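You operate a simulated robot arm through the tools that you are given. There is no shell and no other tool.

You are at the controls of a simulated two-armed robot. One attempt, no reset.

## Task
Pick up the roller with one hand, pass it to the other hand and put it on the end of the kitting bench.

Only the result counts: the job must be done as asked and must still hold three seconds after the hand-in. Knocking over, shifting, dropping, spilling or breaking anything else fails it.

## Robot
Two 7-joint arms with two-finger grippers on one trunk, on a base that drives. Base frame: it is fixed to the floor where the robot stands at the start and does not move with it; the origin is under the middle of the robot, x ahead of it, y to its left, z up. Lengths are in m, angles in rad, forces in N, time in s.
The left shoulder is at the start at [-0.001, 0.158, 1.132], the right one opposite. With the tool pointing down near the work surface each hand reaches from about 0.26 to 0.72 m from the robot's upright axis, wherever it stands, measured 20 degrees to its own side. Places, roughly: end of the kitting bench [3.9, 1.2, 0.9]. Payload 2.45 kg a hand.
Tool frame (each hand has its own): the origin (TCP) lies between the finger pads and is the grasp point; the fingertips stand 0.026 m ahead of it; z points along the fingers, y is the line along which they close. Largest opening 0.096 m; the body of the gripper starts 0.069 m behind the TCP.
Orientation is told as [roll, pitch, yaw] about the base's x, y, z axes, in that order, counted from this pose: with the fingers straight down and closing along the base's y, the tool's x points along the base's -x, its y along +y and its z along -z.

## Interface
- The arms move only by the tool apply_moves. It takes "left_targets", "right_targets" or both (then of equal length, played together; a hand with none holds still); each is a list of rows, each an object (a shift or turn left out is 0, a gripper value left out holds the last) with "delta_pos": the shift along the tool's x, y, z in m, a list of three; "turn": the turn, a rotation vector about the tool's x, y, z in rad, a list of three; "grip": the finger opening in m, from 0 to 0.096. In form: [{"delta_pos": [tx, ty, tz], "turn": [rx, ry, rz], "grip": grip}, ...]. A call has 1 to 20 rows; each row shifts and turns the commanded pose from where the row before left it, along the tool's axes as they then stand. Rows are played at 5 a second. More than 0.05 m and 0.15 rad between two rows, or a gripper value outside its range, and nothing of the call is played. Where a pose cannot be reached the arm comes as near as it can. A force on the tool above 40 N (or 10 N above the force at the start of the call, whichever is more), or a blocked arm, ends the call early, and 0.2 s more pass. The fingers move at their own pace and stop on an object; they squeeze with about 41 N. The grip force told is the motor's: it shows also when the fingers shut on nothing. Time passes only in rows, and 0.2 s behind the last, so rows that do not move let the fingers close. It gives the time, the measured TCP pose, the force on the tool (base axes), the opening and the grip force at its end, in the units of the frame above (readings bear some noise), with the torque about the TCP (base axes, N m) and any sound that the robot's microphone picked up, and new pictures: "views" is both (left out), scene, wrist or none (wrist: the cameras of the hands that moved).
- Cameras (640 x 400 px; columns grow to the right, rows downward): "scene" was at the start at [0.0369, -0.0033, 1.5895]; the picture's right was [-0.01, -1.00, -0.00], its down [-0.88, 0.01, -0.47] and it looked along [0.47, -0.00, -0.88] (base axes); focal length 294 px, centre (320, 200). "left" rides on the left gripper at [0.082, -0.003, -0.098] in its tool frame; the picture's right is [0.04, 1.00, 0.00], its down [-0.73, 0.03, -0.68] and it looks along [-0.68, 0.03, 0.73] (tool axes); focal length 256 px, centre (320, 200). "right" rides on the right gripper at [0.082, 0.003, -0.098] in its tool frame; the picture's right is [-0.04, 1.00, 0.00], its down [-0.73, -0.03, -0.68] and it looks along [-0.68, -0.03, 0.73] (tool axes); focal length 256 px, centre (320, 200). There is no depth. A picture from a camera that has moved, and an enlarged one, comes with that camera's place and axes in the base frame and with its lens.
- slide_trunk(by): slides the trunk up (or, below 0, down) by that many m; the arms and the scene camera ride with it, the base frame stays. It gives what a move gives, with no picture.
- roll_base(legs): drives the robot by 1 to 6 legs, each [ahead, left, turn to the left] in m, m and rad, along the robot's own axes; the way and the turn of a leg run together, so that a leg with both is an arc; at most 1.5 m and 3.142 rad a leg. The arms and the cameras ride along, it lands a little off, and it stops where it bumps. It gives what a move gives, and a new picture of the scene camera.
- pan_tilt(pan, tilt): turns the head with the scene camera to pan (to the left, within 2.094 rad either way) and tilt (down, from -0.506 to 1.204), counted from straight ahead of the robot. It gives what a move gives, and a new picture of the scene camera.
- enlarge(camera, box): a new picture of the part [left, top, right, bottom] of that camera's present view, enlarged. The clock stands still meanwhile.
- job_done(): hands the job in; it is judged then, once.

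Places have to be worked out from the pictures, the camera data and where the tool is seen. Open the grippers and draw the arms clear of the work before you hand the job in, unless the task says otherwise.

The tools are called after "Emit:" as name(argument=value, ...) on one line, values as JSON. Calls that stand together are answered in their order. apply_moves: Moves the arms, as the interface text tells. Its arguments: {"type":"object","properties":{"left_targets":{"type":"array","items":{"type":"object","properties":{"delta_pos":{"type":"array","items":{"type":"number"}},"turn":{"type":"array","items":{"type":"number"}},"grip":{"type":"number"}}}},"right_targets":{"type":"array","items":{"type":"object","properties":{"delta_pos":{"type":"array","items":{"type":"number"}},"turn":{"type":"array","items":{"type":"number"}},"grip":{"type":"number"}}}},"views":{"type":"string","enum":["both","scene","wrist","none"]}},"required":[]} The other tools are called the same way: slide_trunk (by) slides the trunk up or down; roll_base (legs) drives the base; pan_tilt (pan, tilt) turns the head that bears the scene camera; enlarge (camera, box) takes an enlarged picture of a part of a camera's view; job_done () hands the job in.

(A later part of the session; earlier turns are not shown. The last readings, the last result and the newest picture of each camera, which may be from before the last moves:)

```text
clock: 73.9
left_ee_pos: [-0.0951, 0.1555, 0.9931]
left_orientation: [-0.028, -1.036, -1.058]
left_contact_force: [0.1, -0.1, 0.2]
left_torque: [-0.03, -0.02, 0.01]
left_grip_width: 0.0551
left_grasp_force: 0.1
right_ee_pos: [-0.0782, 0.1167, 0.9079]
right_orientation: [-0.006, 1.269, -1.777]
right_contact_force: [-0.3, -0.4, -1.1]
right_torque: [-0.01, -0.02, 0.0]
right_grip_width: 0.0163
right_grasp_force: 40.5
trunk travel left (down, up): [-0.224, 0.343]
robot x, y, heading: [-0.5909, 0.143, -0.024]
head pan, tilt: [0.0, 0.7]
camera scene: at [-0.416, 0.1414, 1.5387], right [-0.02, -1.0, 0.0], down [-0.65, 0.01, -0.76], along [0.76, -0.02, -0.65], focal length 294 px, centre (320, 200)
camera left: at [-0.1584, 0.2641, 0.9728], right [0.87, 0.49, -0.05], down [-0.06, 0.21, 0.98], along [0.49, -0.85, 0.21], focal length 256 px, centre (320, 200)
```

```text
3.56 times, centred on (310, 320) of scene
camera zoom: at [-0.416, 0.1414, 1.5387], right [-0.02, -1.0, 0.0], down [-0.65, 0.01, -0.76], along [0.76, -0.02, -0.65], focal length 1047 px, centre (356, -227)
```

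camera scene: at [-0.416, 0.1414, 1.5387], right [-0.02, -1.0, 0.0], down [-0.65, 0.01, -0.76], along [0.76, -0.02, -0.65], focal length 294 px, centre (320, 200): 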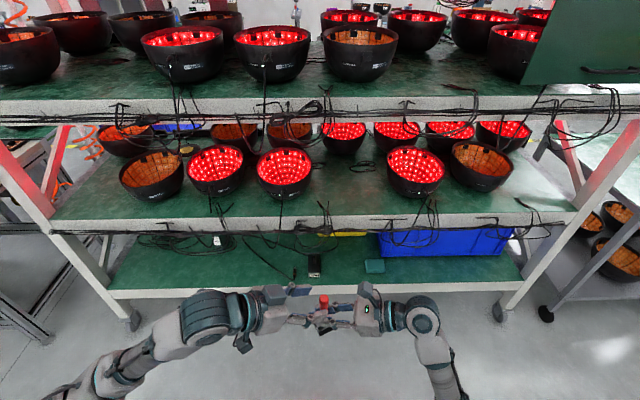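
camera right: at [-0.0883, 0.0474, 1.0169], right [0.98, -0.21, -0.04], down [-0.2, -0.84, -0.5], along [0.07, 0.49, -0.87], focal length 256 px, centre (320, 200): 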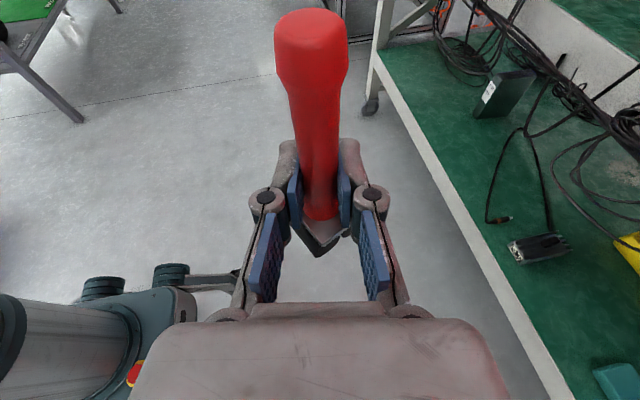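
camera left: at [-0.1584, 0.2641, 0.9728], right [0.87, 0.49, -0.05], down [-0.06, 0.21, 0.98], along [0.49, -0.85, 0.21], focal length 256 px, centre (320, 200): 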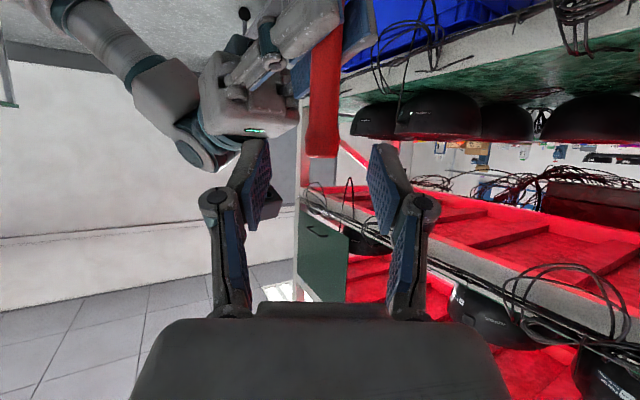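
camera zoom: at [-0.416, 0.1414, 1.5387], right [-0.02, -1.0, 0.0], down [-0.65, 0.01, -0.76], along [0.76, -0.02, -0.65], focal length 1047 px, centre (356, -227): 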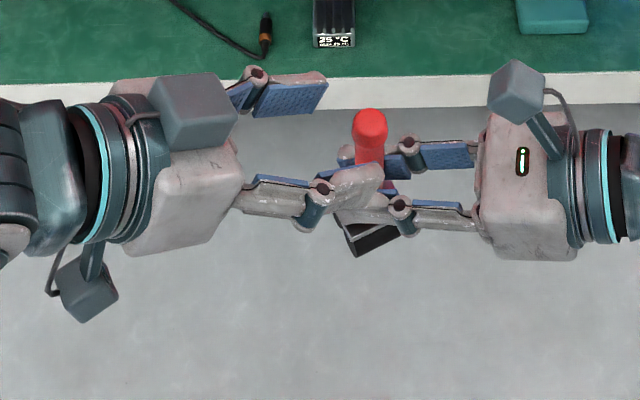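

The handle is centred between the left fingers; about 0.05 m remains along the left tool axis. I advance it in small steps and look again.

Emit:
apply_moves(left_targets=[{"delta_pos": [0.001, 0.001, 0.013]}, {"delta_pos": [0.001, 0, 0.013]}, {"delta_pos": [0, 0, 0.013]}, {"delta_pos": [0, 0, 0.011]}, {}, {}], views="both")

Emit:
enlarge(camera="scene", box=[260, 280, 380, 350])

Emit:
enlarge(camera="left", box=[200, 60, 440, 210])

Emit:
enlarge(camera="right", box=[160, 0, 480, 260])

```text
clock: 75.3
left_ee_pos: [-0.0721, 0.1183, 0.9666]
left_orientation: [-0.029, -1.037, -1.058]
left_contact_force: [-0.5, 0.0, 0.1]
left_torque: [-0.04, -0.03, 0.0]
left_grip_width: 0.0548
left_grasp_force: 0.0
right_ee_pos: [-0.0777, 0.1168, 0.908]
right_orientation: [-0.005, 1.269, -1.776]
right_contact_force: [-0.7, 0.3, -1.3]
right_torque: [0.03, -0.01, 0.01]
right_grip_width: 0.0162
right_grasp_force: 41.0
trunk travel left (down, up): [-0.224, 0.343]
robot x, y, heading: [-0.5886, 0.1442, -0.024]
head pan, tilt: [0.0, 0.7]
camera scene: at [-0.4159, 0.1409, 1.5387], right [-0.02, -1.0, 0.0], down [-0.65, 0.02, -0.76], along [0.76, -0.02, -0.65], focal length 294 px, centre (320, 200)
camera left: at [-0.1363, 0.228, 0.9466], right [0.87, 0.49, -0.05], down [-0.06, 0.21, 0.98], along [0.49, -0.85, 0.21], focal length 256 px, centre (320, 200)
```

scene: 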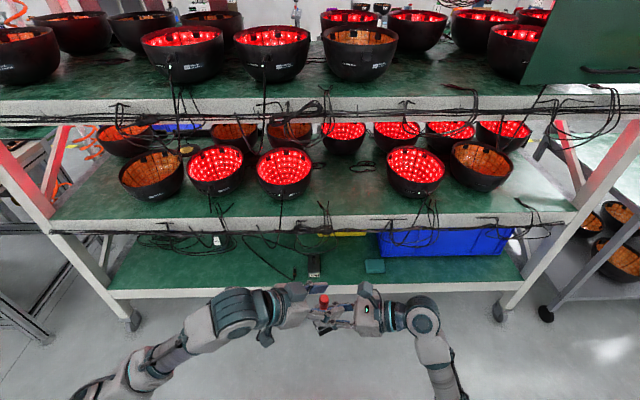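
left: 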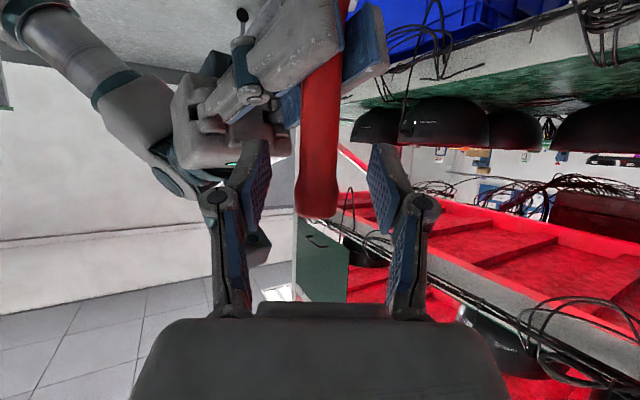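

```text
5.33 times, centred on (320, 315) of scene
camera zoom: at [-0.4159, 0.1409, 1.5387], right [-0.02, -1.0, 0.0], down [-0.65, 0.02, -0.76], along [0.76, -0.02, -0.65], focal length 1570 px, centre (320, -413)
```

zoom: 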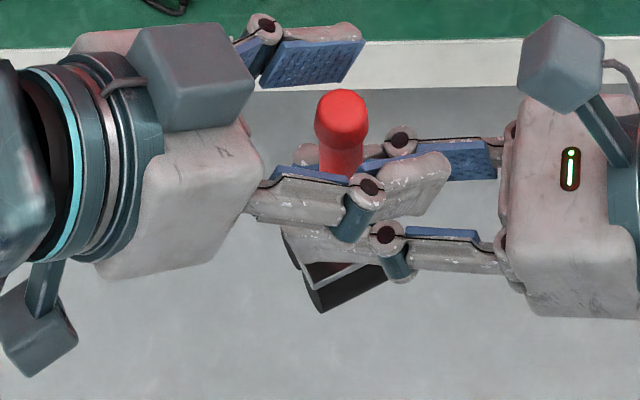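

```text
2.67 times, centred on (320, 135) of left
camera zoom: at [-0.1363, 0.228, 0.9466], right [0.87, 0.49, -0.05], down [-0.06, 0.21, 0.98], along [0.49, -0.85, 0.21], focal length 683 px, centre (320, 373)
```

zoom: 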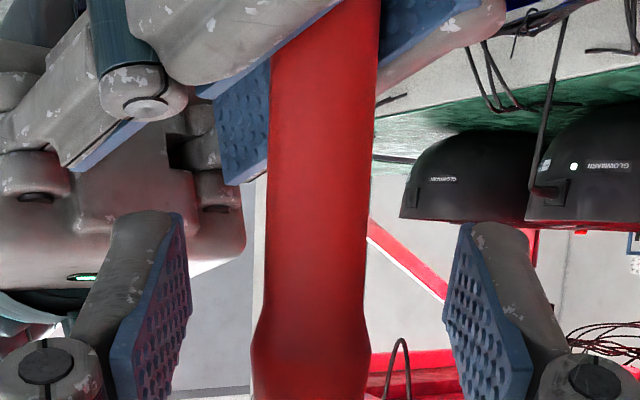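

```text
1.54 times, centred on (320, 130) of right
camera zoom: at [-0.088, 0.0465, 1.0166], right [0.98, -0.21, -0.04], down [-0.2, -0.84, -0.5], along [0.07, 0.49, -0.87], focal length 394 px, centre (320, 308)
```

zoom: 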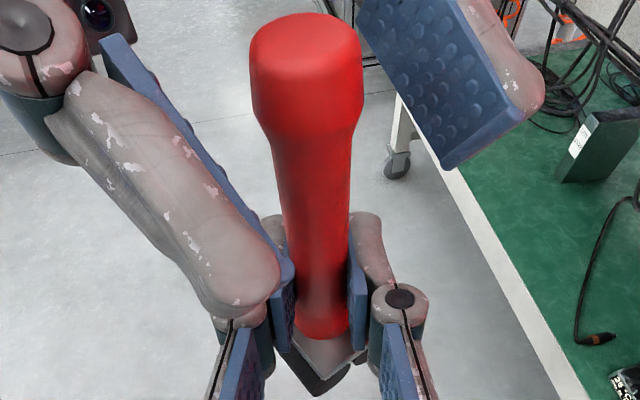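

The handle top sits between the left pads about 13 mm below its end, and the left fingertips clear the right fingers by about 1 cm. I nudge 2 mm sideways and close the left gripper.

Emit:
apply_moves(left_targets=[{"delta_pos": [0, -0.002, 0], "grip": 0.035}, {"grip": 0.02}, {"grip": 0.0}, {}, {}, {}], views="both")

Emit:
enlarge(camera="scene", box=[260, 280, 380, 350])

Emit:
enlarge(camera="right", box=[160, 0, 480, 260])

```text
clock: 76.7
left_ee_pos: [-0.0753, 0.1194, 0.9671]
left_orientation: [-0.026, -1.036, -1.056]
left_contact_force: [1.3, 0.4, 0.5]
left_torque: [0.59, -0.46, -0.01]
left_grip_width: 0.0177
left_grasp_force: 40.7
right_ee_pos: [-0.0784, 0.1174, 0.9091]
right_orientation: [-0.004, 1.268, -1.774]
right_contact_force: [-1.2, -0.1, -1.3]
right_torque: [-0.59, 0.35, 0.02]
right_grip_width: 0.0162
right_grasp_force: 40.6
trunk travel left (down, up): [-0.224, 0.343]
robot x, y, heading: [-0.588, 0.1428, -0.02]
head pan, tilt: [0.0, 0.7]
camera scene: at [-0.416, 0.141, 1.5387], right [-0.02, -1.0, 0.0], down [-0.65, 0.01, -0.76], along [0.76, -0.02, -0.65], focal length 294 px, centre (320, 200)
camera left: at [-0.1378, 0.2275, 0.9474], right [0.87, 0.49, -0.05], down [-0.06, 0.21, 0.98], along [0.49, -0.85, 0.21], focal length 256 px, centre (320, 200)
```

scene: 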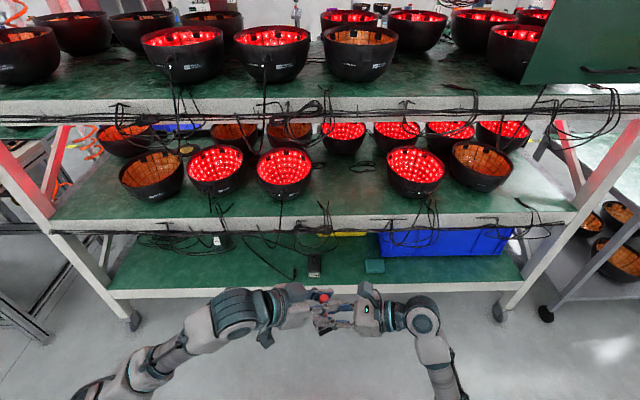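
left: 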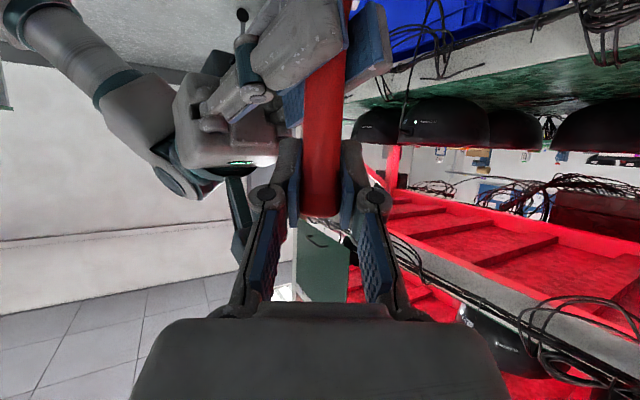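

```text
5.33 times, centred on (320, 315) of scene
camera zoom: at [-0.416, 0.141, 1.5387], right [-0.02, -1.0, 0.0], down [-0.65, 0.01, -0.76], along [0.76, -0.02, -0.65], focal length 1570 px, centre (320, -413)
```

zoom: 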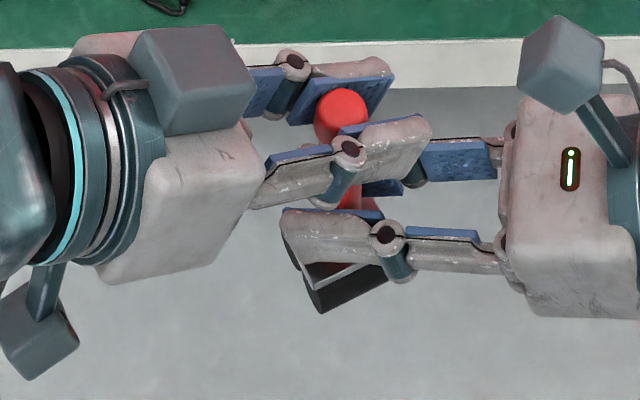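

```text
1.54 times, centred on (320, 130) of right
camera zoom: at [-0.0881, 0.0466, 1.0166], right [0.98, -0.21, -0.04], down [-0.2, -0.84, -0.5], along [0.07, 0.49, -0.87], focal length 394 px, centre (320, 308)
```

zoom: 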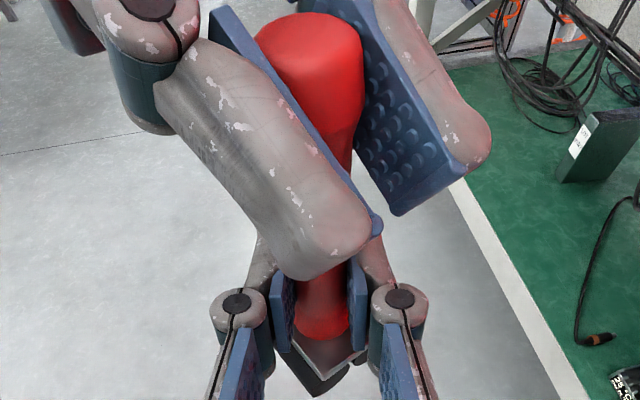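

The left hand holds the handle (17.7 mm, 40.7 N). I now open the right gripper and draw the right hand straight back along its own axis.

Emit:
apply_moves(right_targets=[{"grip": 0.025}, {"grip": 0.045}, {"grip": 0.06}, {}, {}], views="none")

Emit:
apply_moves(right_targets=[{"delta_pos": [0, 0, -0.015]}, {"delta_pos": [0, 0, -0.03]}, {"delta_pos": [0, 0, -0.03]}, {"delta_pos": [0, 0, -0.03]}, {"delta_pos": [0, 0, -0.03]}, {}, {}], views="both")

Emit:
enlarge(camera="scene", box=[240, 260, 400, 360])

```text
clock: 77.9
left_ee_pos: [-0.075, 0.1193, 0.9678]
left_orientation: [-0.028, -1.037, -1.058]
left_contact_force: [0.0, -0.3, 0.3]
left_torque: [0.0, 0.01, 0.0]
left_grip_width: 0.0173
left_grasp_force: 40.9
right_ee_pos: [-0.0783, 0.1175, 0.9083]
right_orientation: [-0.005, 1.27, -1.774]
right_contact_force: [-0.5, -0.4, 0.5]
right_torque: [-0.01, 0.0, 0.03]
right_grip_width: 0.06
right_grasp_force: 0.0
trunk travel left (down, up): [-0.224, 0.343]
robot x, y, heading: [-0.588, 0.1415, -0.028]
head pan, tilt: [0.0, 0.7]
```

```text
clock: 79.5
left_ee_pos: [-0.0747, 0.1179, 0.9669]
left_orientation: [-0.026, -1.037, -1.058]
left_contact_force: [-0.2, -0.8, 0.2]
left_torque: [0.03, -0.03, -0.04]
left_grip_width: 0.0179
left_grasp_force: 41.3
right_ee_pos: [-0.1057, -0.012, 0.9522]
right_orientation: [-0.005, 1.271, -1.774]
right_contact_force: [-0.4, -0.7, -0.7]
right_torque: [0.04, -0.03, -0.01]
right_grip_width: 0.0599
right_grasp_force: 0.1
trunk travel left (down, up): [-0.224, 0.343]
robot x, y, heading: [-0.5911, 0.1441, -0.022]
head pan, tilt: [0.0, 0.7]
camera scene: at [-0.4163, 0.1398, 1.5387], right [-0.02, -1.0, 0.0], down [-0.65, 0.02, -0.76], along [0.76, -0.02, -0.65], focal length 294 px, centre (320, 200)
camera right: at [-0.115, -0.0823, 1.0589], right [0.98, -0.21, -0.04], down [-0.2, -0.84, -0.5], along [0.07, 0.5, -0.87], focal length 256 px, centre (320, 200)
```

scene: 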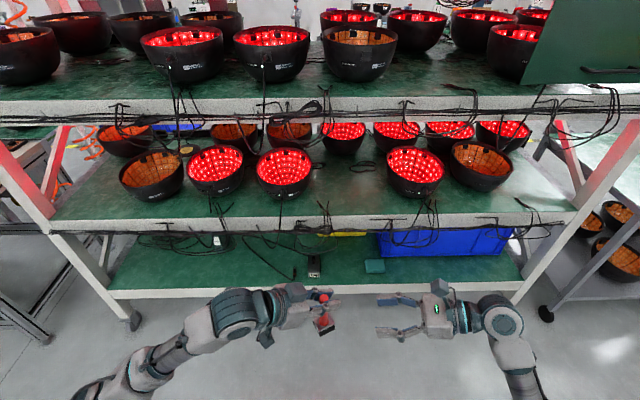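
right: 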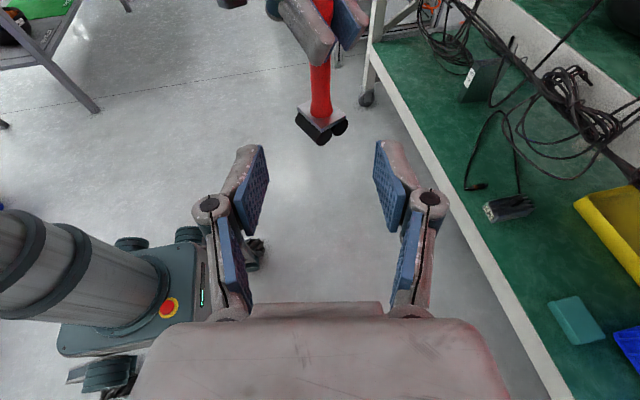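

```text
4.00 times, centred on (320, 310) of scene
camera zoom: at [-0.4163, 0.1398, 1.5387], right [-0.02, -1.0, 0.0], down [-0.65, 0.02, -0.76], along [0.76, -0.02, -0.65], focal length 1177 px, centre (320, -240)
```

zoom: 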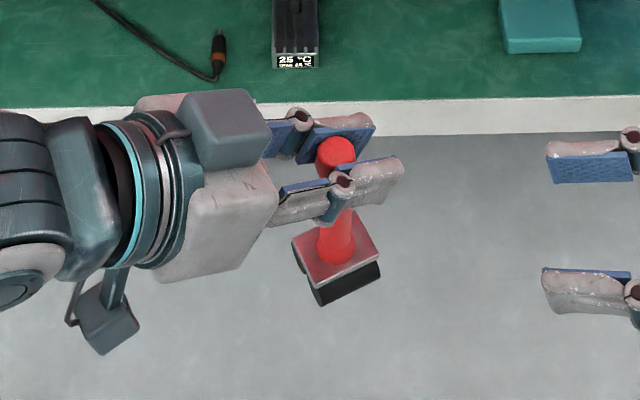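

The handover worked: the roller hangs upright in the left hand and the right hand is clear. Now I look for a route around the rack; I pan the head to the right and left at shallow tilt.

Emit:
pan_tilt(pan=-0.8, tilt=0.3)

Emit:
pan_tilt(pan=0.8, tilt=0.3)

Emit:
pan_tilt(pan=0, tilt=0.15)

```text
clock: 80.6
left_ee_pos: [-0.0758, 0.1185, 0.9672]
left_orientation: [-0.025, -1.037, -1.059]
left_contact_force: [-0.1, -0.7, -0.2]
left_torque: [0.0, -0.01, -0.03]
left_grip_width: 0.018
left_grasp_force: 41.0
right_ee_pos: [-0.105, -0.0119, 0.9506]
right_orientation: [-0.005, 1.27, -1.775]
right_contact_force: [-0.1, 0.0, 0.6]
right_torque: [-0.03, 0.04, -0.01]
right_grip_width: 0.0599
right_grasp_force: 0.1
trunk travel left (down, up): [-0.224, 0.343]
robot x, y, heading: [-0.5849, 0.139, -0.019]
head pan, tilt: [-0.799, 0.3]
camera scene: at [-0.4374, 0.0731, 1.5748], right [-0.73, -0.68, 0.0], down [-0.21, 0.22, -0.95], along [0.65, -0.7, -0.3], focal length 294 px, centre (320, 200)
```

scene: 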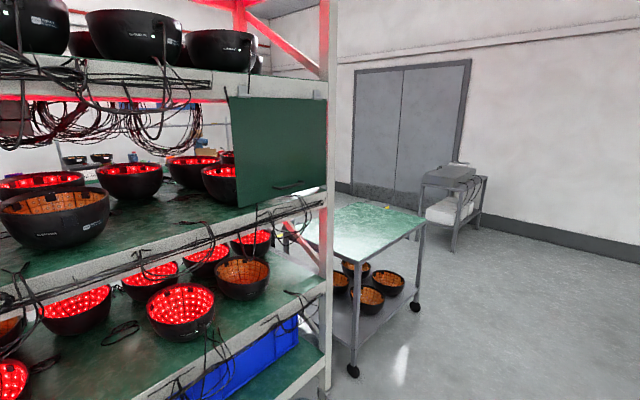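

```text
clock: 82.3
left_ee_pos: [-0.0749, 0.1189, 0.9681]
left_orientation: [-0.027, -1.037, -1.058]
left_contact_force: [0.1, -0.4, 0.0]
left_torque: [-0.02, -0.02, -0.03]
left_grip_width: 0.0175
left_grasp_force: 41.0
right_ee_pos: [-0.1045, -0.012, 0.951]
right_orientation: [-0.007, 1.273, -1.774]
right_contact_force: [-0.6, 0.2, -0.3]
right_torque: [-0.04, 0.0, 0.01]
right_grip_width: 0.0596
right_grasp_force: 0.0
trunk travel left (down, up): [-0.224, 0.343]
robot x, y, heading: [-0.5856, 0.1433, -0.023]
head pan, tilt: [0.799, 0.3]
camera scene: at [-0.4343, 0.2069, 1.575], right [0.7, -0.71, 0.0], down [-0.22, -0.21, -0.95], along [0.68, 0.67, -0.3], focal length 294 px, centre (320, 200)
```

scene: 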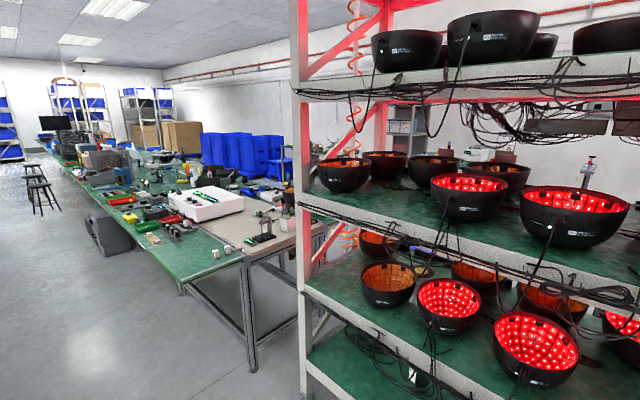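

```text
clock: 83.4
left_ee_pos: [-0.0751, 0.1179, 0.9683]
left_orientation: [-0.025, -1.037, -1.058]
left_contact_force: [-0.6, -0.2, 0.7]
left_torque: [0.01, 0.01, 0.01]
left_grip_width: 0.0177
left_grasp_force: 41.1
right_ee_pos: [-0.1053, -0.0118, 0.9508]
right_orientation: [-0.006, 1.269, -1.776]
right_contact_force: [-0.2, -0.3, 0.0]
right_torque: [-0.02, 0.0, 0.01]
right_grip_width: 0.0598
right_grasp_force: 0.0
trunk travel left (down, up): [-0.224, 0.343]
robot x, y, heading: [-0.5891, 0.1474, -0.024]
head pan, tilt: [0.0, 0.15]
camera scene: at [-0.4082, 0.1394, 1.5888], right [-0.02, -1.0, 0.0], down [-0.15, 0.0, -0.99], along [0.99, -0.02, -0.15], focal length 294 px, centre (320, 200)
```

scene: 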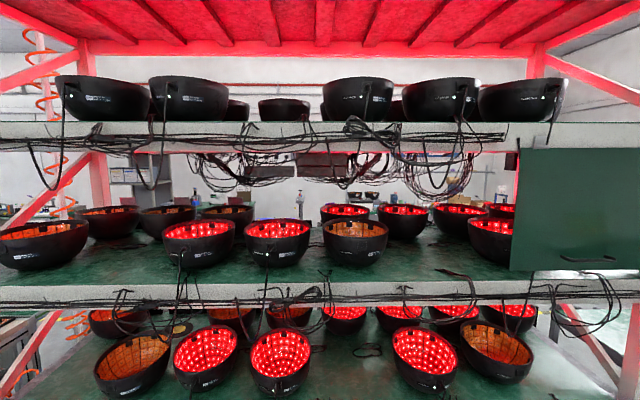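

To the right there is a wide passage between the cart (y ≥ −1.98) and the printer stand (y ≤ −3.26), leading past the rack. I strafe right in two steps toward y≈−2.5, looking to the right as I go.

Emit:
roll_base(legs=[[0, -1.3, 0]])

Emit:
pan_tilt(pan=-0.7, tilt=0.35)

```text
clock: 90.0
left_ee_pos: [-0.1036, -1.1794, 0.9682]
left_orientation: [-0.028, -1.038, -1.055]
left_contact_force: [-0.4, 0.2, 0.4]
left_torque: [-0.03, 0.05, -0.03]
left_grip_width: 0.0176
left_grasp_force: 40.9
right_ee_pos: [-0.1332, -1.3116, 0.9513]
right_orientation: [-0.005, 1.271, -1.77]
right_contact_force: [0.3, 0.6, 0.9]
right_torque: [-0.04, 0.0, -0.01]
right_grip_width: 0.0602
right_grasp_force: 0.0
trunk travel left (down, up): [-0.224, 0.343]
robot x, y, heading: [-0.6166, -1.1616, -0.016]
head pan, tilt: [0.0, 0.15]
camera scene: at [-0.4358, -1.1598, 1.5888], right [-0.02, -1.0, 0.0], down [-0.15, 0.0, -0.99], along [0.99, -0.02, -0.15], focal length 294 px, centre (320, 200)
```

scene: 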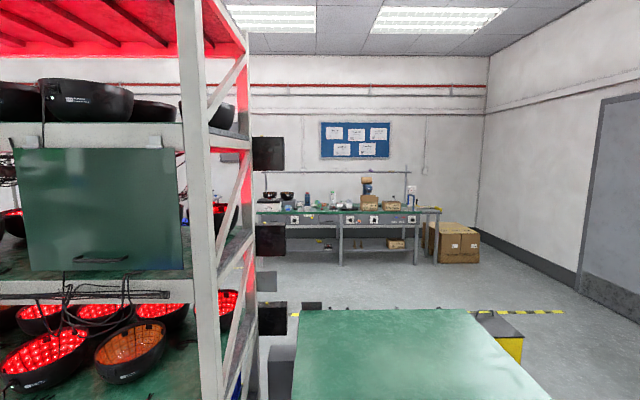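

```text
clock: 91.0
left_ee_pos: [-0.1065, -1.1819, 0.9701]
left_orientation: [-0.019, -1.037, -1.058]
left_contact_force: [-0.2, 0.2, 0.1]
left_torque: [0.0, -0.04, 0.01]
left_grip_width: 0.0177
left_grasp_force: 40.9
right_ee_pos: [-0.1355, -1.313, 0.9531]
right_orientation: [0.007, 1.27, -1.76]
right_contact_force: [0.5, 0.3, 0.5]
right_torque: [0.01, 0.01, 0.02]
right_grip_width: 0.0598
right_grasp_force: 0.1
trunk travel left (down, up): [-0.224, 0.343]
robot x, y, heading: [-0.6169, -1.1601, -0.016]
head pan, tilt: [-0.7, 0.351]
camera scene: at [-0.4586, -1.221, 1.5702], right [-0.66, -0.75, 0.0], down [-0.26, 0.23, -0.94], along [0.71, -0.62, -0.35], focal length 294 px, centre (320, 200)
```

scene: 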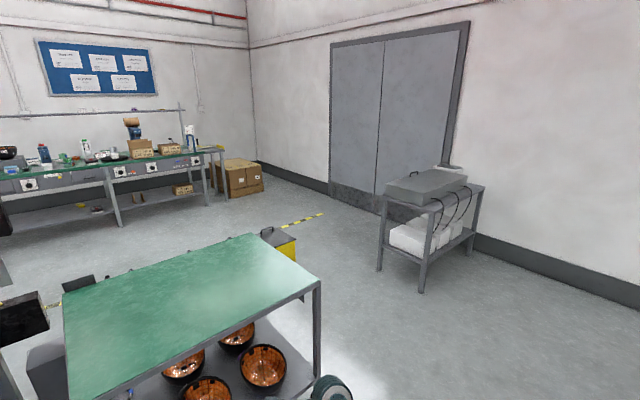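

Now I see the far wall with a bench along it and a yellow box with black lid behind the cart. I strafe another 1.3 m right to look down the passage before committing.

Emit:
roll_base(legs=[[0, -1.35, 0]])

Emit:
pan_tilt(pan=0.1, tilt=0.4)

Emit:
pan_tilt(pan=0.8, tilt=0.3)

```text
clock: 97.8
left_ee_pos: [-0.1352, -2.5409, 0.9692]
left_orientation: [-0.021, -1.039, -1.062]
left_contact_force: [-0.6, 0.2, -1.8]
left_torque: [-0.02, 0.02, 0.04]
left_grip_width: 0.0176
left_grasp_force: 41.2
right_ee_pos: [-0.1642, -2.6702, 0.9534]
right_orientation: [0.006, 1.269, -1.761]
right_contact_force: [-0.2, 0.6, 0.4]
right_torque: [0.03, 0.01, -0.01]
right_grip_width: 0.06
right_grasp_force: 0.0
trunk travel left (down, up): [-0.224, 0.343]
robot x, y, heading: [-0.6469, -2.5162, -0.025]
head pan, tilt: [-0.7, 0.351]
camera scene: at [-0.4881, -2.5788, 1.5702], right [-0.66, -0.75, 0.0], down [-0.26, 0.23, -0.94], along [0.7, -0.62, -0.35], focal length 294 px, centre (320, 200)
```

scene: 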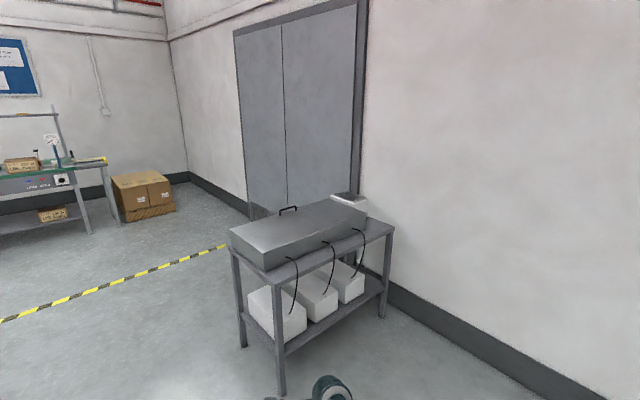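

```text
clock: 99.0
left_ee_pos: [-0.1392, -2.5426, 0.9714]
left_orientation: [-0.015, -1.04, -1.068]
left_contact_force: [0.8, -0.3, -0.8]
left_torque: [0.01, 0.0, -0.02]
left_grip_width: 0.0177
left_grasp_force: 41.2
right_ee_pos: [-0.1681, -2.6733, 0.9557]
right_orientation: [0.018, 1.27, -1.752]
right_contact_force: [0.1, -0.1, 0.0]
right_torque: [0.01, 0.02, -0.04]
right_grip_width: 0.0603
right_grasp_force: 0.1
trunk travel left (down, up): [-0.224, 0.343]
robot x, y, heading: [-0.6463, -2.5179, -0.024]
head pan, tilt: [0.099, 0.4]
camera scene: at [-0.4656, -2.5123, 1.5656], right [0.07, -1.0, 0.0], down [-0.39, -0.03, -0.92], along [0.92, 0.07, -0.39], focal length 294 px, centre (320, 200)
```

scene: 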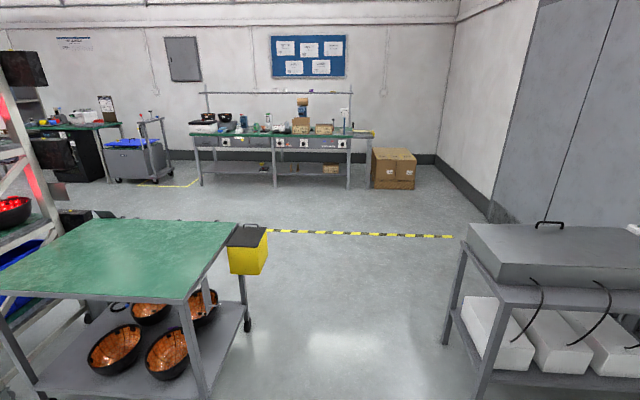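

```text
clock: 100.0
left_ee_pos: [-0.1384, -2.5428, 0.9704]
left_orientation: [-0.015, -1.041, -1.071]
left_contact_force: [0.2, 0.5, -1.0]
left_torque: [0.01, -0.01, 0.04]
left_grip_width: 0.0178
left_grasp_force: 41.2
right_ee_pos: [-0.1685, -2.6719, 0.9552]
right_orientation: [0.02, 1.271, -1.752]
right_contact_force: [-0.2, 0.1, 0.2]
right_torque: [-0.01, -0.02, 0.0]
right_grip_width: 0.0599
right_grasp_force: 0.1
trunk travel left (down, up): [-0.224, 0.343]
robot x, y, heading: [-0.641, -2.5164, -0.02]
head pan, tilt: [0.799, 0.3]
camera scene: at [-0.4912, -2.4538, 1.575], right [0.7, -0.71, 0.0], down [-0.22, -0.21, -0.95], along [0.68, 0.67, -0.3], focal length 294 px, centre (320, 200)
```

scene: 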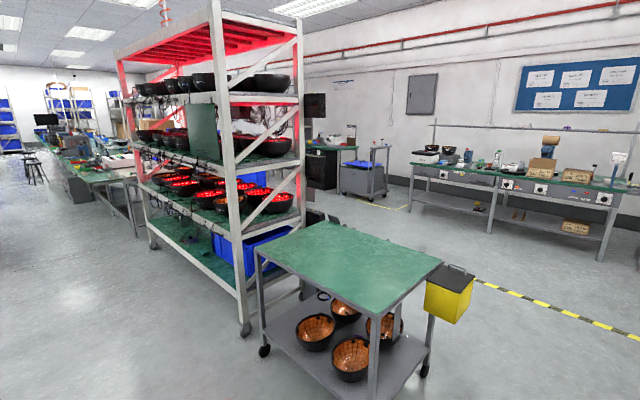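

The passage is clear (the yellow box hangs on the cart). I zoom in on the bench at the left where the given place [3.9, 1.2, 0.9] projects, to see its end and what is on it.

Emit:
pan_tilt(pan=0.5, tilt=0.2)

Emit:
enlarge(camera="scene", box=[180, 120, 380, 245])

```text
clock: 100.8
left_ee_pos: [-0.1387, -2.5429, 0.9716]
left_orientation: [-0.014, -1.039, -1.07]
left_contact_force: [-0.2, 0.2, -0.6]
left_torque: [0.01, 0.02, 0.01]
left_grip_width: 0.0177
left_grasp_force: 40.9
right_ee_pos: [-0.1685, -2.6721, 0.955]
right_orientation: [0.019, 1.272, -1.751]
right_contact_force: [0.6, -1.1, -0.7]
right_torque: [0.0, 0.02, -0.03]
right_grip_width: 0.0598
right_grasp_force: 0.0
trunk travel left (down, up): [-0.224, 0.343]
robot x, y, heading: [-0.6453, -2.5167, -0.029]
head pan, tilt: [0.499, 0.201]
camera scene: at [-0.475, -2.4765, 1.5842], right [0.46, -0.89, 0.0], down [-0.18, -0.09, -0.98], along [0.87, 0.45, -0.2], focal length 294 px, centre (320, 200)
```

scene: 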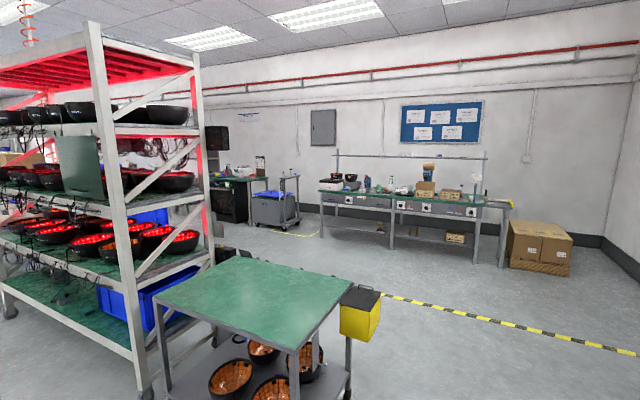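

```text
3.20 times, centred on (280, 182) of scene
camera zoom: at [-0.475, -2.4765, 1.5842], right [0.46, -0.89, 0.0], down [-0.18, -0.09, -0.98], along [0.87, 0.45, -0.2], focal length 942 px, centre (448, 256)
```

zoom: 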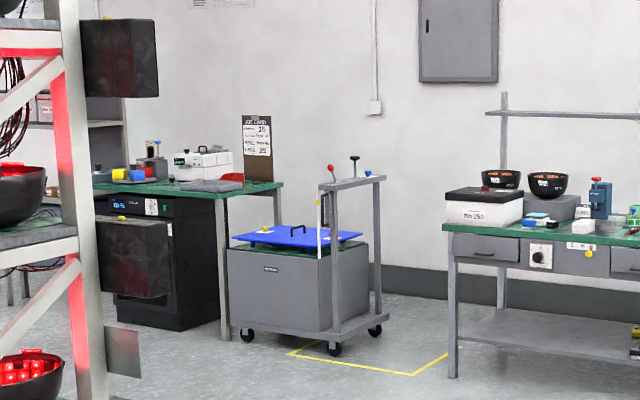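

The bench with the "KIT CARD" clipboard at its right end is the kitting bench, with a gray wheeled bin standing just in front/right of it. Before driving the passage I check how wide my elbows stick out.

Emit:
pan_tilt(pan=1.3, tilt=0.9)

Emit:
pan_tilt(pan=-1.3, tilt=0.9)

Emit:
pan_tilt(pan=0, tilt=0.8)

```text
clock: 102.0
left_ee_pos: [-0.1387, -2.542, 0.9705]
left_orientation: [-0.013, -1.039, -1.072]
left_contact_force: [-0.2, -0.7, -1.0]
left_torque: [0.02, 0.0, -0.03]
left_grip_width: 0.0179
left_grasp_force: 41.7
right_ee_pos: [-0.1673, -2.6714, 0.9554]
right_orientation: [0.019, 1.27, -1.751]
right_contact_force: [-0.1, 0.3, 0.3]
right_torque: [0.03, 0.0, -0.01]
right_grip_width: 0.06
right_grasp_force: 0.1
trunk travel left (down, up): [-0.224, 0.343]
robot x, y, heading: [-0.6474, -2.5156, -0.025]
head pan, tilt: [1.3, 0.901]
camera scene: at [-0.5361, -2.4468, 1.523], right [0.96, -0.29, 0.0], down [-0.23, -0.75, -0.62], along [0.18, 0.6, -0.78], focal length 294 px, centre (320, 200)
```

scene: 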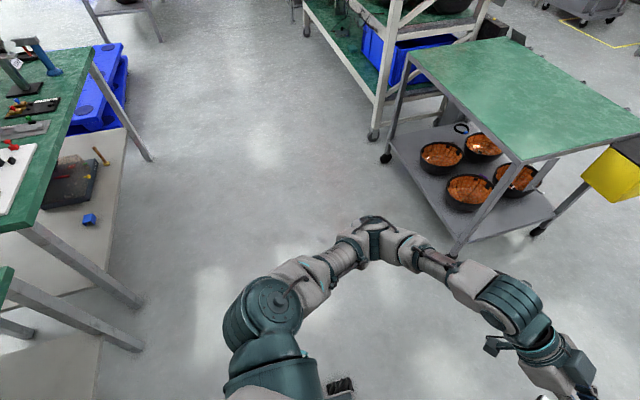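

```text
clock: 104.3
left_ee_pos: [-0.1391, -2.5419, 0.9702]
left_orientation: [-0.014, -1.04, -1.068]
left_contact_force: [0.6, 0.4, -1.3]
left_torque: [0.01, 0.02, 0.03]
left_grip_width: 0.0177
left_grasp_force: 41.2
right_ee_pos: [-0.1688, -2.671, 0.9545]
right_orientation: [0.019, 1.271, -1.751]
right_contact_force: [-0.6, 0.5, -0.2]
right_torque: [0.0, -0.01, 0.02]
right_grip_width: 0.06
right_grasp_force: 0.0
trunk travel left (down, up): [-0.224, 0.343]
robot x, y, heading: [-0.6432, -2.5156, -0.021]
head pan, tilt: [-1.3, 0.901]
camera scene: at [-0.5397, -2.5925, 1.5228], right [-0.97, -0.24, 0.0], down [-0.19, 0.76, -0.62], along [0.15, -0.6, -0.78], focal length 294 px, centre (320, 200)
```

scene: 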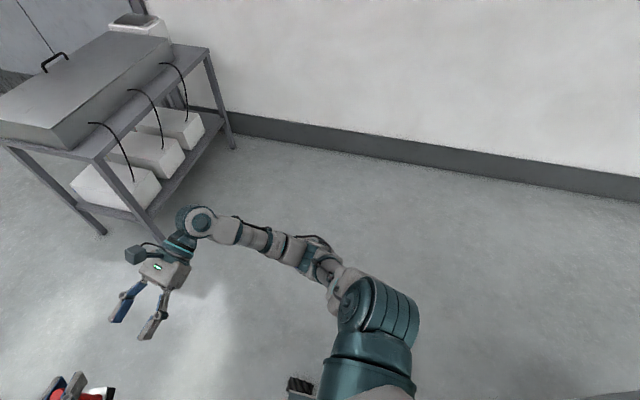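

```text
clock: 105.8
left_ee_pos: [-0.1396, -2.5416, 0.9722]
left_orientation: [-0.015, -1.039, -1.068]
left_contact_force: [0.0, 0.6, -1.1]
left_torque: [0.01, 0.01, 0.02]
left_grip_width: 0.0178
left_grasp_force: 40.8
right_ee_pos: [-0.1692, -2.673, 0.9557]
right_orientation: [0.019, 1.27, -1.749]
right_contact_force: [-0.6, 0.4, -0.3]
right_torque: [-0.02, -0.02, -0.01]
right_grip_width: 0.0597
right_grasp_force: 0.2
trunk travel left (down, up): [-0.224, 0.343]
robot x, y, heading: [-0.6433, -2.5183, -0.025]
head pan, tilt: [0.0, 0.799]
camera scene: at [-0.4774, -2.5212, 1.5305], right [-0.02, -1.0, 0.0], down [-0.72, 0.02, -0.69], along [0.69, -0.02, -0.72], focal length 294 px, centre (320, 200)
```

scene: 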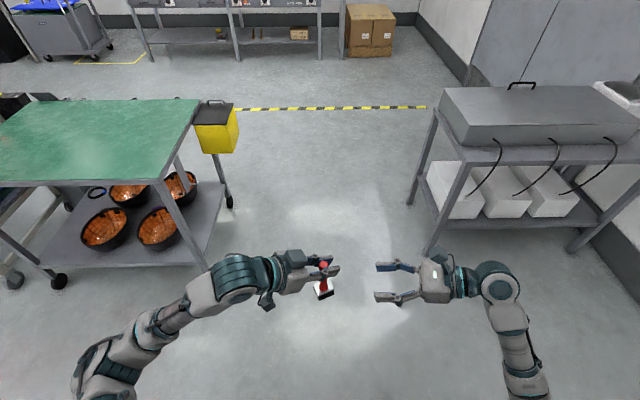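

Elbow span is about +0.37/−0.42 m around the robot centre, and the gap runs from about y −2.15 (box) to −3.2 (stand), so driving straight ahead at y≈−2.55 is fine. I drive ahead 1.1 m and check.

Emit:
roll_base(legs=[[1.1, 0, 0.02]])

```text
clock: 111.4
left_ee_pos: [0.9563, -2.5584, 0.9706]
left_orientation: [-0.014, -1.042, -1.058]
left_contact_force: [-0.4, 0.0, -1.7]
left_torque: [-0.04, 0.01, 0.04]
left_grip_width: 0.0175
left_grasp_force: 41.0
right_ee_pos: [0.9285, -2.6898, 0.9545]
right_orientation: [0.018, 1.269, -1.745]
right_contact_force: [0.5, 0.0, 0.8]
right_torque: [-0.03, 0.0, -0.02]
right_grip_width: 0.0599
right_grasp_force: 0.1
trunk travel left (down, up): [-0.224, 0.343]
robot x, y, heading: [0.4486, -2.5427, -0.011]
head pan, tilt: [0.0, 0.799]
camera scene: at [0.6178, -2.5403, 1.5305], right [-0.01, -1.0, 0.0], down [-0.72, 0.01, -0.69], along [0.69, -0.01, -0.72], focal length 294 px, centre (320, 200)
```

scene: 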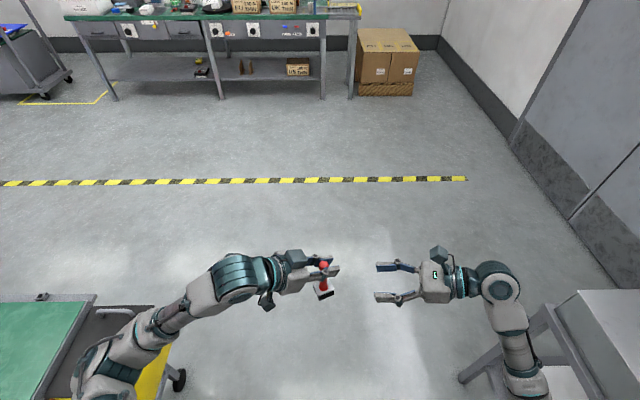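

Passage is clear ahead and the floor beyond is open. I drive ahead another 1.4 m, past the cart and stand.

Emit:
roll_base(legs=[[1.4, 0, 0]])

Emit:
pan_tilt(pan=0.9, tilt=0.45)

Emit:
pan_tilt(pan=1.7, tilt=0.45)

```text
clock: 118.4
left_ee_pos: [2.3712, -2.6279, 0.9737]
left_orientation: [-0.008, -1.042, -1.104]
left_contact_force: [0.1, -0.3, -2.2]
left_torque: [-0.05, 0.03, -0.05]
left_grip_width: 0.0178
left_grasp_force: 41.0
right_ee_pos: [2.3393, -2.7565, 0.9565]
right_orientation: [0.029, 1.27, -1.771]
right_contact_force: [-0.1, 0.0, -0.2]
right_torque: [0.01, 0.01, 0.01]
right_grip_width: 0.06
right_grasp_force: 0.1
trunk travel left (down, up): [-0.224, 0.343]
robot x, y, heading: [1.8687, -2.5847, -0.054]
head pan, tilt: [0.0, 0.799]
camera scene: at [2.0369, -2.5961, 1.5305], right [-0.05, -1.0, 0.0], down [-0.72, 0.04, -0.69], along [0.69, -0.04, -0.72], focal length 294 px, centre (320, 200)
```

scene: 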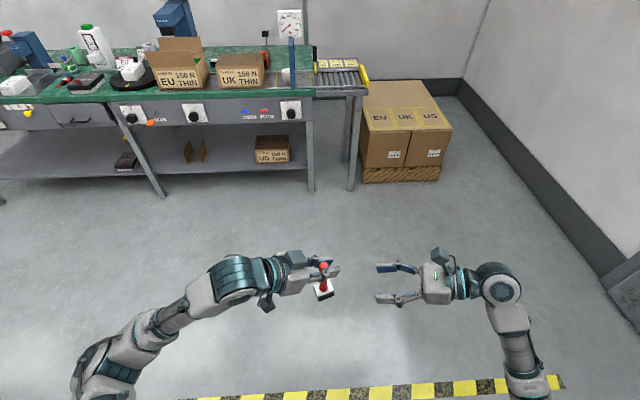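

```text
clock: 119.6
left_ee_pos: [2.3679, -2.6268, 0.9747]
left_orientation: [-0.002, -1.044, -1.112]
left_contact_force: [0.7, 0.3, -1.1]
left_torque: [0.03, 0.02, 0.03]
left_grip_width: 0.0178
left_grasp_force: 40.9
right_ee_pos: [2.3341, -2.7554, 0.9583]
right_orientation: [0.044, 1.271, -1.759]
right_contact_force: [-0.9, 0.6, 0.0]
right_torque: [0.02, 0.02, -0.01]
right_grip_width: 0.0599
right_grasp_force: 0.0
trunk travel left (down, up): [-0.224, 0.343]
robot x, y, heading: [1.8685, -2.5893, -0.056]
head pan, tilt: [0.901, 0.45]
camera scene: at [2.0171, -2.523, 1.5611], right [0.75, -0.66, 0.0], down [-0.29, -0.32, -0.9], along [0.6, 0.67, -0.44], focal length 294 px, centre (320, 200)
```

scene: 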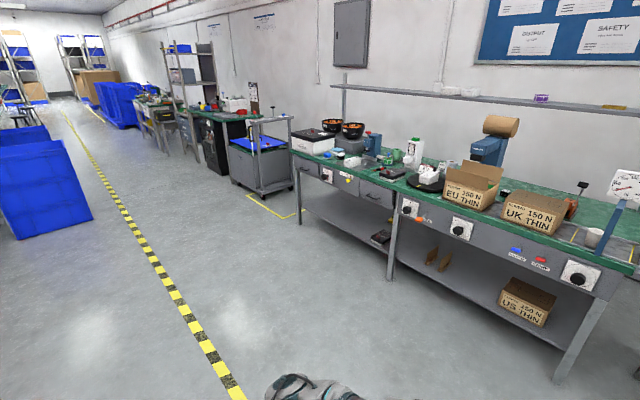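

```text
clock: 120.8
left_ee_pos: [2.3686, -2.6271, 0.9757]
left_orientation: [-0.002, -1.043, -1.112]
left_contact_force: [-0.1, -0.2, -1.2]
left_torque: [0.0, 0.01, 0.0]
left_grip_width: 0.0178
left_grasp_force: 40.9
right_ee_pos: [2.3363, -2.756, 0.9585]
right_orientation: [0.041, 1.271, -1.76]
right_contact_force: [-0.4, -0.1, 0.1]
right_torque: [-0.02, 0.0, 0.0]
right_grip_width: 0.0599
right_grasp_force: 0.0
trunk travel left (down, up): [-0.224, 0.343]
robot x, y, heading: [1.8707, -2.586, -0.055]
head pan, tilt: [1.7, 0.45]
camera scene: at [1.9494, -2.5, 1.5614], right [1.0, 0.07, 0.0], down [0.03, -0.43, -0.9], along [-0.07, 0.9, -0.43], focal length 294 px, centre (320, 200)
```

scene: 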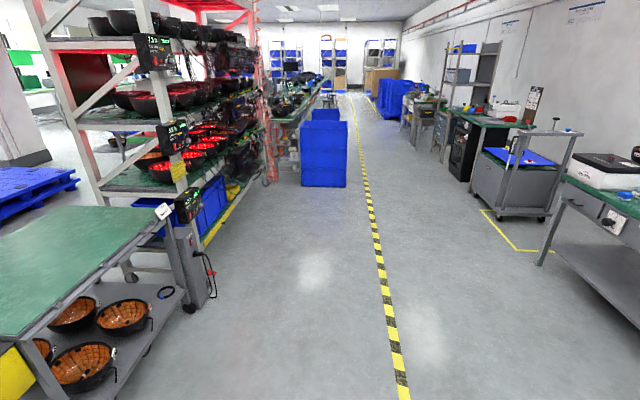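

The aisle behind the rack is open; the kitting bench's right end is ahead-left with the gray bin (about x 3.5–4.2, y 0.45–1.0) beside it and blue containers at x<2.05. I drive to x≈2.55, square up, and strafe left.

Emit:
roll_base(legs=[[0.68, 0, 0.055], [0, 1.3, 0], [0, 1.0, 0]])

Emit:
pan_tilt(pan=0.75, tilt=0.45)

```text
clock: 135.4
left_ee_pos: [3.0495, -0.3495, 0.9758]
left_orientation: [0.001, -1.042, -1.026]
left_contact_force: [-0.2, -0.3, -1.9]
left_torque: [0.03, -0.02, 0.02]
left_grip_width: 0.0177
left_grasp_force: 41.0
right_ee_pos: [3.0281, -0.4792, 0.958]
right_orientation: [0.04, 1.275, -1.677]
right_contact_force: [-0.2, -0.4, -0.2]
right_torque: [0.03, 0.0, 0.0]
right_grip_width: 0.06
right_grasp_force: 0.0
trunk travel left (down, up): [-0.224, 0.343]
robot x, y, heading: [2.5495, -0.3484, 0.025]
head pan, tilt: [1.7, 0.45]
camera scene: at [2.6224, -0.2583, 1.5616], right [0.99, 0.16, 0.0], down [0.06, -0.43, -0.9], along [-0.14, 0.89, -0.43], focal length 294 px, centre (320, 200)
```

scene: 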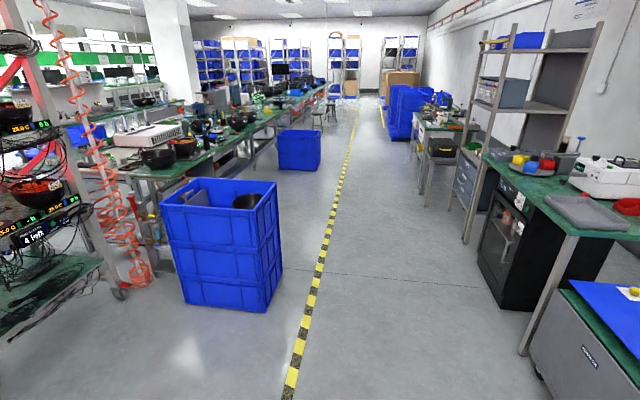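

```text
clock: 136.6
left_ee_pos: [3.0471, -0.3487, 0.9776]
left_orientation: [0.007, -1.046, -1.032]
left_contact_force: [0.5, -0.8, -0.6]
left_torque: [-0.01, 0.02, 0.0]
left_grip_width: 0.018
left_grasp_force: 41.1
right_ee_pos: [3.0235, -0.4798, 0.9598]
right_orientation: [0.053, 1.273, -1.664]
right_contact_force: [0.4, 0.9, -0.3]
right_torque: [0.01, 0.03, -0.02]
right_grip_width: 0.0598
right_grasp_force: 0.1
trunk travel left (down, up): [-0.224, 0.343]
robot x, y, heading: [2.5519, -0.3502, 0.027]
head pan, tilt: [0.75, 0.45]
camera scene: at [2.7021, -0.2821, 1.5611], right [0.7, -0.71, 0.0], down [-0.31, -0.31, -0.9], along [0.64, 0.63, -0.44], focal length 294 px, centre (320, 200)
```

scene: 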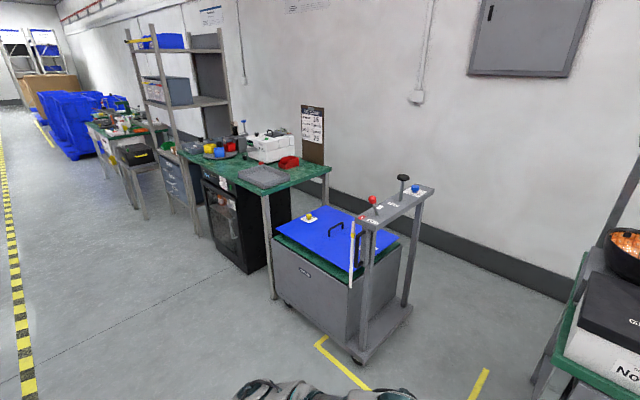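

The kitting bench's end is visible: front-right leg at about (3.61, 1.06), end edge at y≈1.04, depth x≈3.6–4.16. I zoom in to find free space among the mat, clipboard and red object.

Emit:
enlarge(camera="scene", box=[190, 100, 350, 210])

```text
3.64 times, centred on (270, 155) of scene
camera zoom: at [2.7021, -0.2821, 1.5611], right [0.7, -0.71, 0.0], down [-0.31, -0.31, -0.9], along [0.64, 0.63, -0.44], focal length 1070 px, centre (502, 364)
```

zoom: 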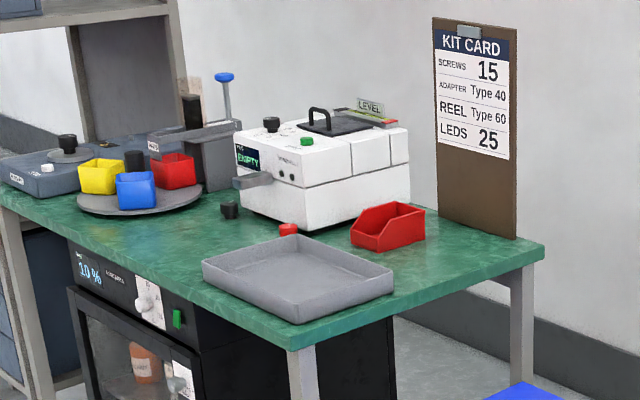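

The bench end has a gray tray (x 3.57–3.80), a red bin (y≥1.24) and the clipboard at the back; the free patch is about x 3.82–4.08, y 1.03–1.22, surface z≈0.85. I first draw the idle right hand back and up, then strafe left to about y≈1.2.

Emit:
apply_moves(right_targets=[{"delta_pos": [0.025, -0.03, -0.005]}, {"delta_pos": [0.025, -0.03, -0.005]}, {"delta_pos": [0.025, -0.03, -0.005]}, {"delta_pos": [0.02, -0.03, -0.005]}, {}], views="none")

Emit:
roll_base(legs=[[0, 0.8, -0.027], [0, 0.75, 0]])

Emit:
pan_tilt(pan=0, tilt=0.6)

```text
clock: 137.8
left_ee_pos: [3.0466, -0.3476, 0.9777]
left_orientation: [0.004, -1.045, -1.032]
left_contact_force: [0.3, 0.6, -0.6]
left_torque: [-0.05, -0.01, -0.01]
left_grip_width: 0.0181
left_grasp_force: 40.5
right_ee_pos: [2.9059, -0.4501, 1.0541]
right_orientation: [0.047, 1.272, -1.669]
right_contact_force: [0.1, -0.5, -0.3]
right_torque: [0.01, -0.04, 0.04]
right_grip_width: 0.06
right_grasp_force: 0.1
trunk travel left (down, up): [-0.224, 0.343]
robot x, y, heading: [2.5494, -0.3484, 0.032]
head pan, tilt: [0.75, 0.45]
```

```text
clock: 145.8
left_ee_pos: [3.0135, 1.2099, 0.9774]
left_orientation: [0.006, -1.045, -1.049]
left_contact_force: [0.4, -0.4, -0.4]
left_torque: [-0.02, 0.03, -0.01]
left_grip_width: 0.0182
left_grasp_force: 41.4
right_ee_pos: [2.8709, 1.1102, 1.0538]
right_orientation: [0.052, 1.27, -1.683]
right_contact_force: [-0.2, -0.2, -0.4]
right_torque: [-0.01, -0.02, 0.02]
right_grip_width: 0.0601
right_grasp_force: 0.1
trunk travel left (down, up): [-0.224, 0.343]
robot x, y, heading: [2.5141, 1.2181, 0.017]
head pan, tilt: [0.75, 0.45]
camera scene: at [2.6697, 1.2823, 1.5611], right [0.69, -0.72, 0.0], down [-0.32, -0.3, -0.9], along [0.65, 0.62, -0.44], focal length 294 px, centre (320, 200)
```

scene: 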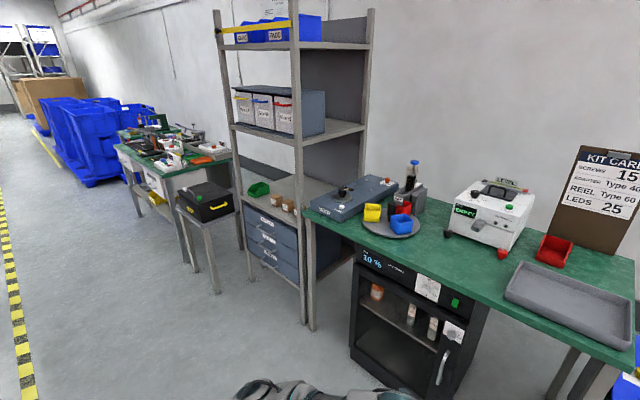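

```text
clock: 146.9
left_ee_pos: [3.0112, 1.2119, 0.9785]
left_orientation: [0.01, -1.045, -1.055]
left_contact_force: [0.2, -0.5, -1.1]
left_torque: [0.0, -0.01, 0.02]
left_grip_width: 0.0178
left_grasp_force: 41.1
right_ee_pos: [2.8675, 1.1101, 1.0543]
right_orientation: [0.065, 1.273, -1.672]
right_contact_force: [-0.1, -0.4, 0.5]
right_torque: [0.05, 0.01, -0.02]
right_grip_width: 0.0599
right_grasp_force: 0.0
trunk travel left (down, up): [-0.224, 0.343]
robot x, y, heading: [2.5188, 1.2153, 0.014]
head pan, tilt: [0.0, 0.6]
camera scene: at [2.6916, 1.2201, 1.5474], right [0.01, -1.0, 0.0], down [-0.57, -0.01, -0.82], along [0.82, 0.01, -0.57], focal length 294 px, centre (320, 200)
```

scene: 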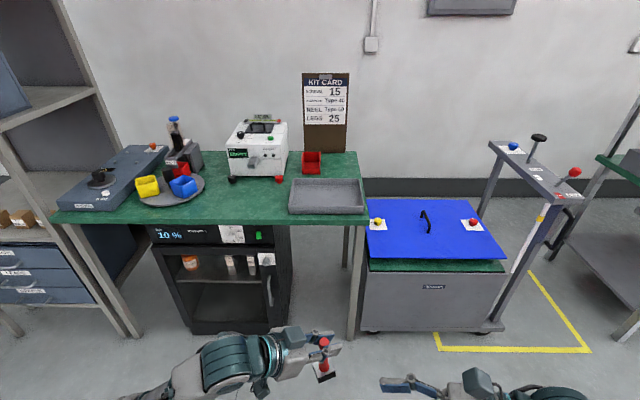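

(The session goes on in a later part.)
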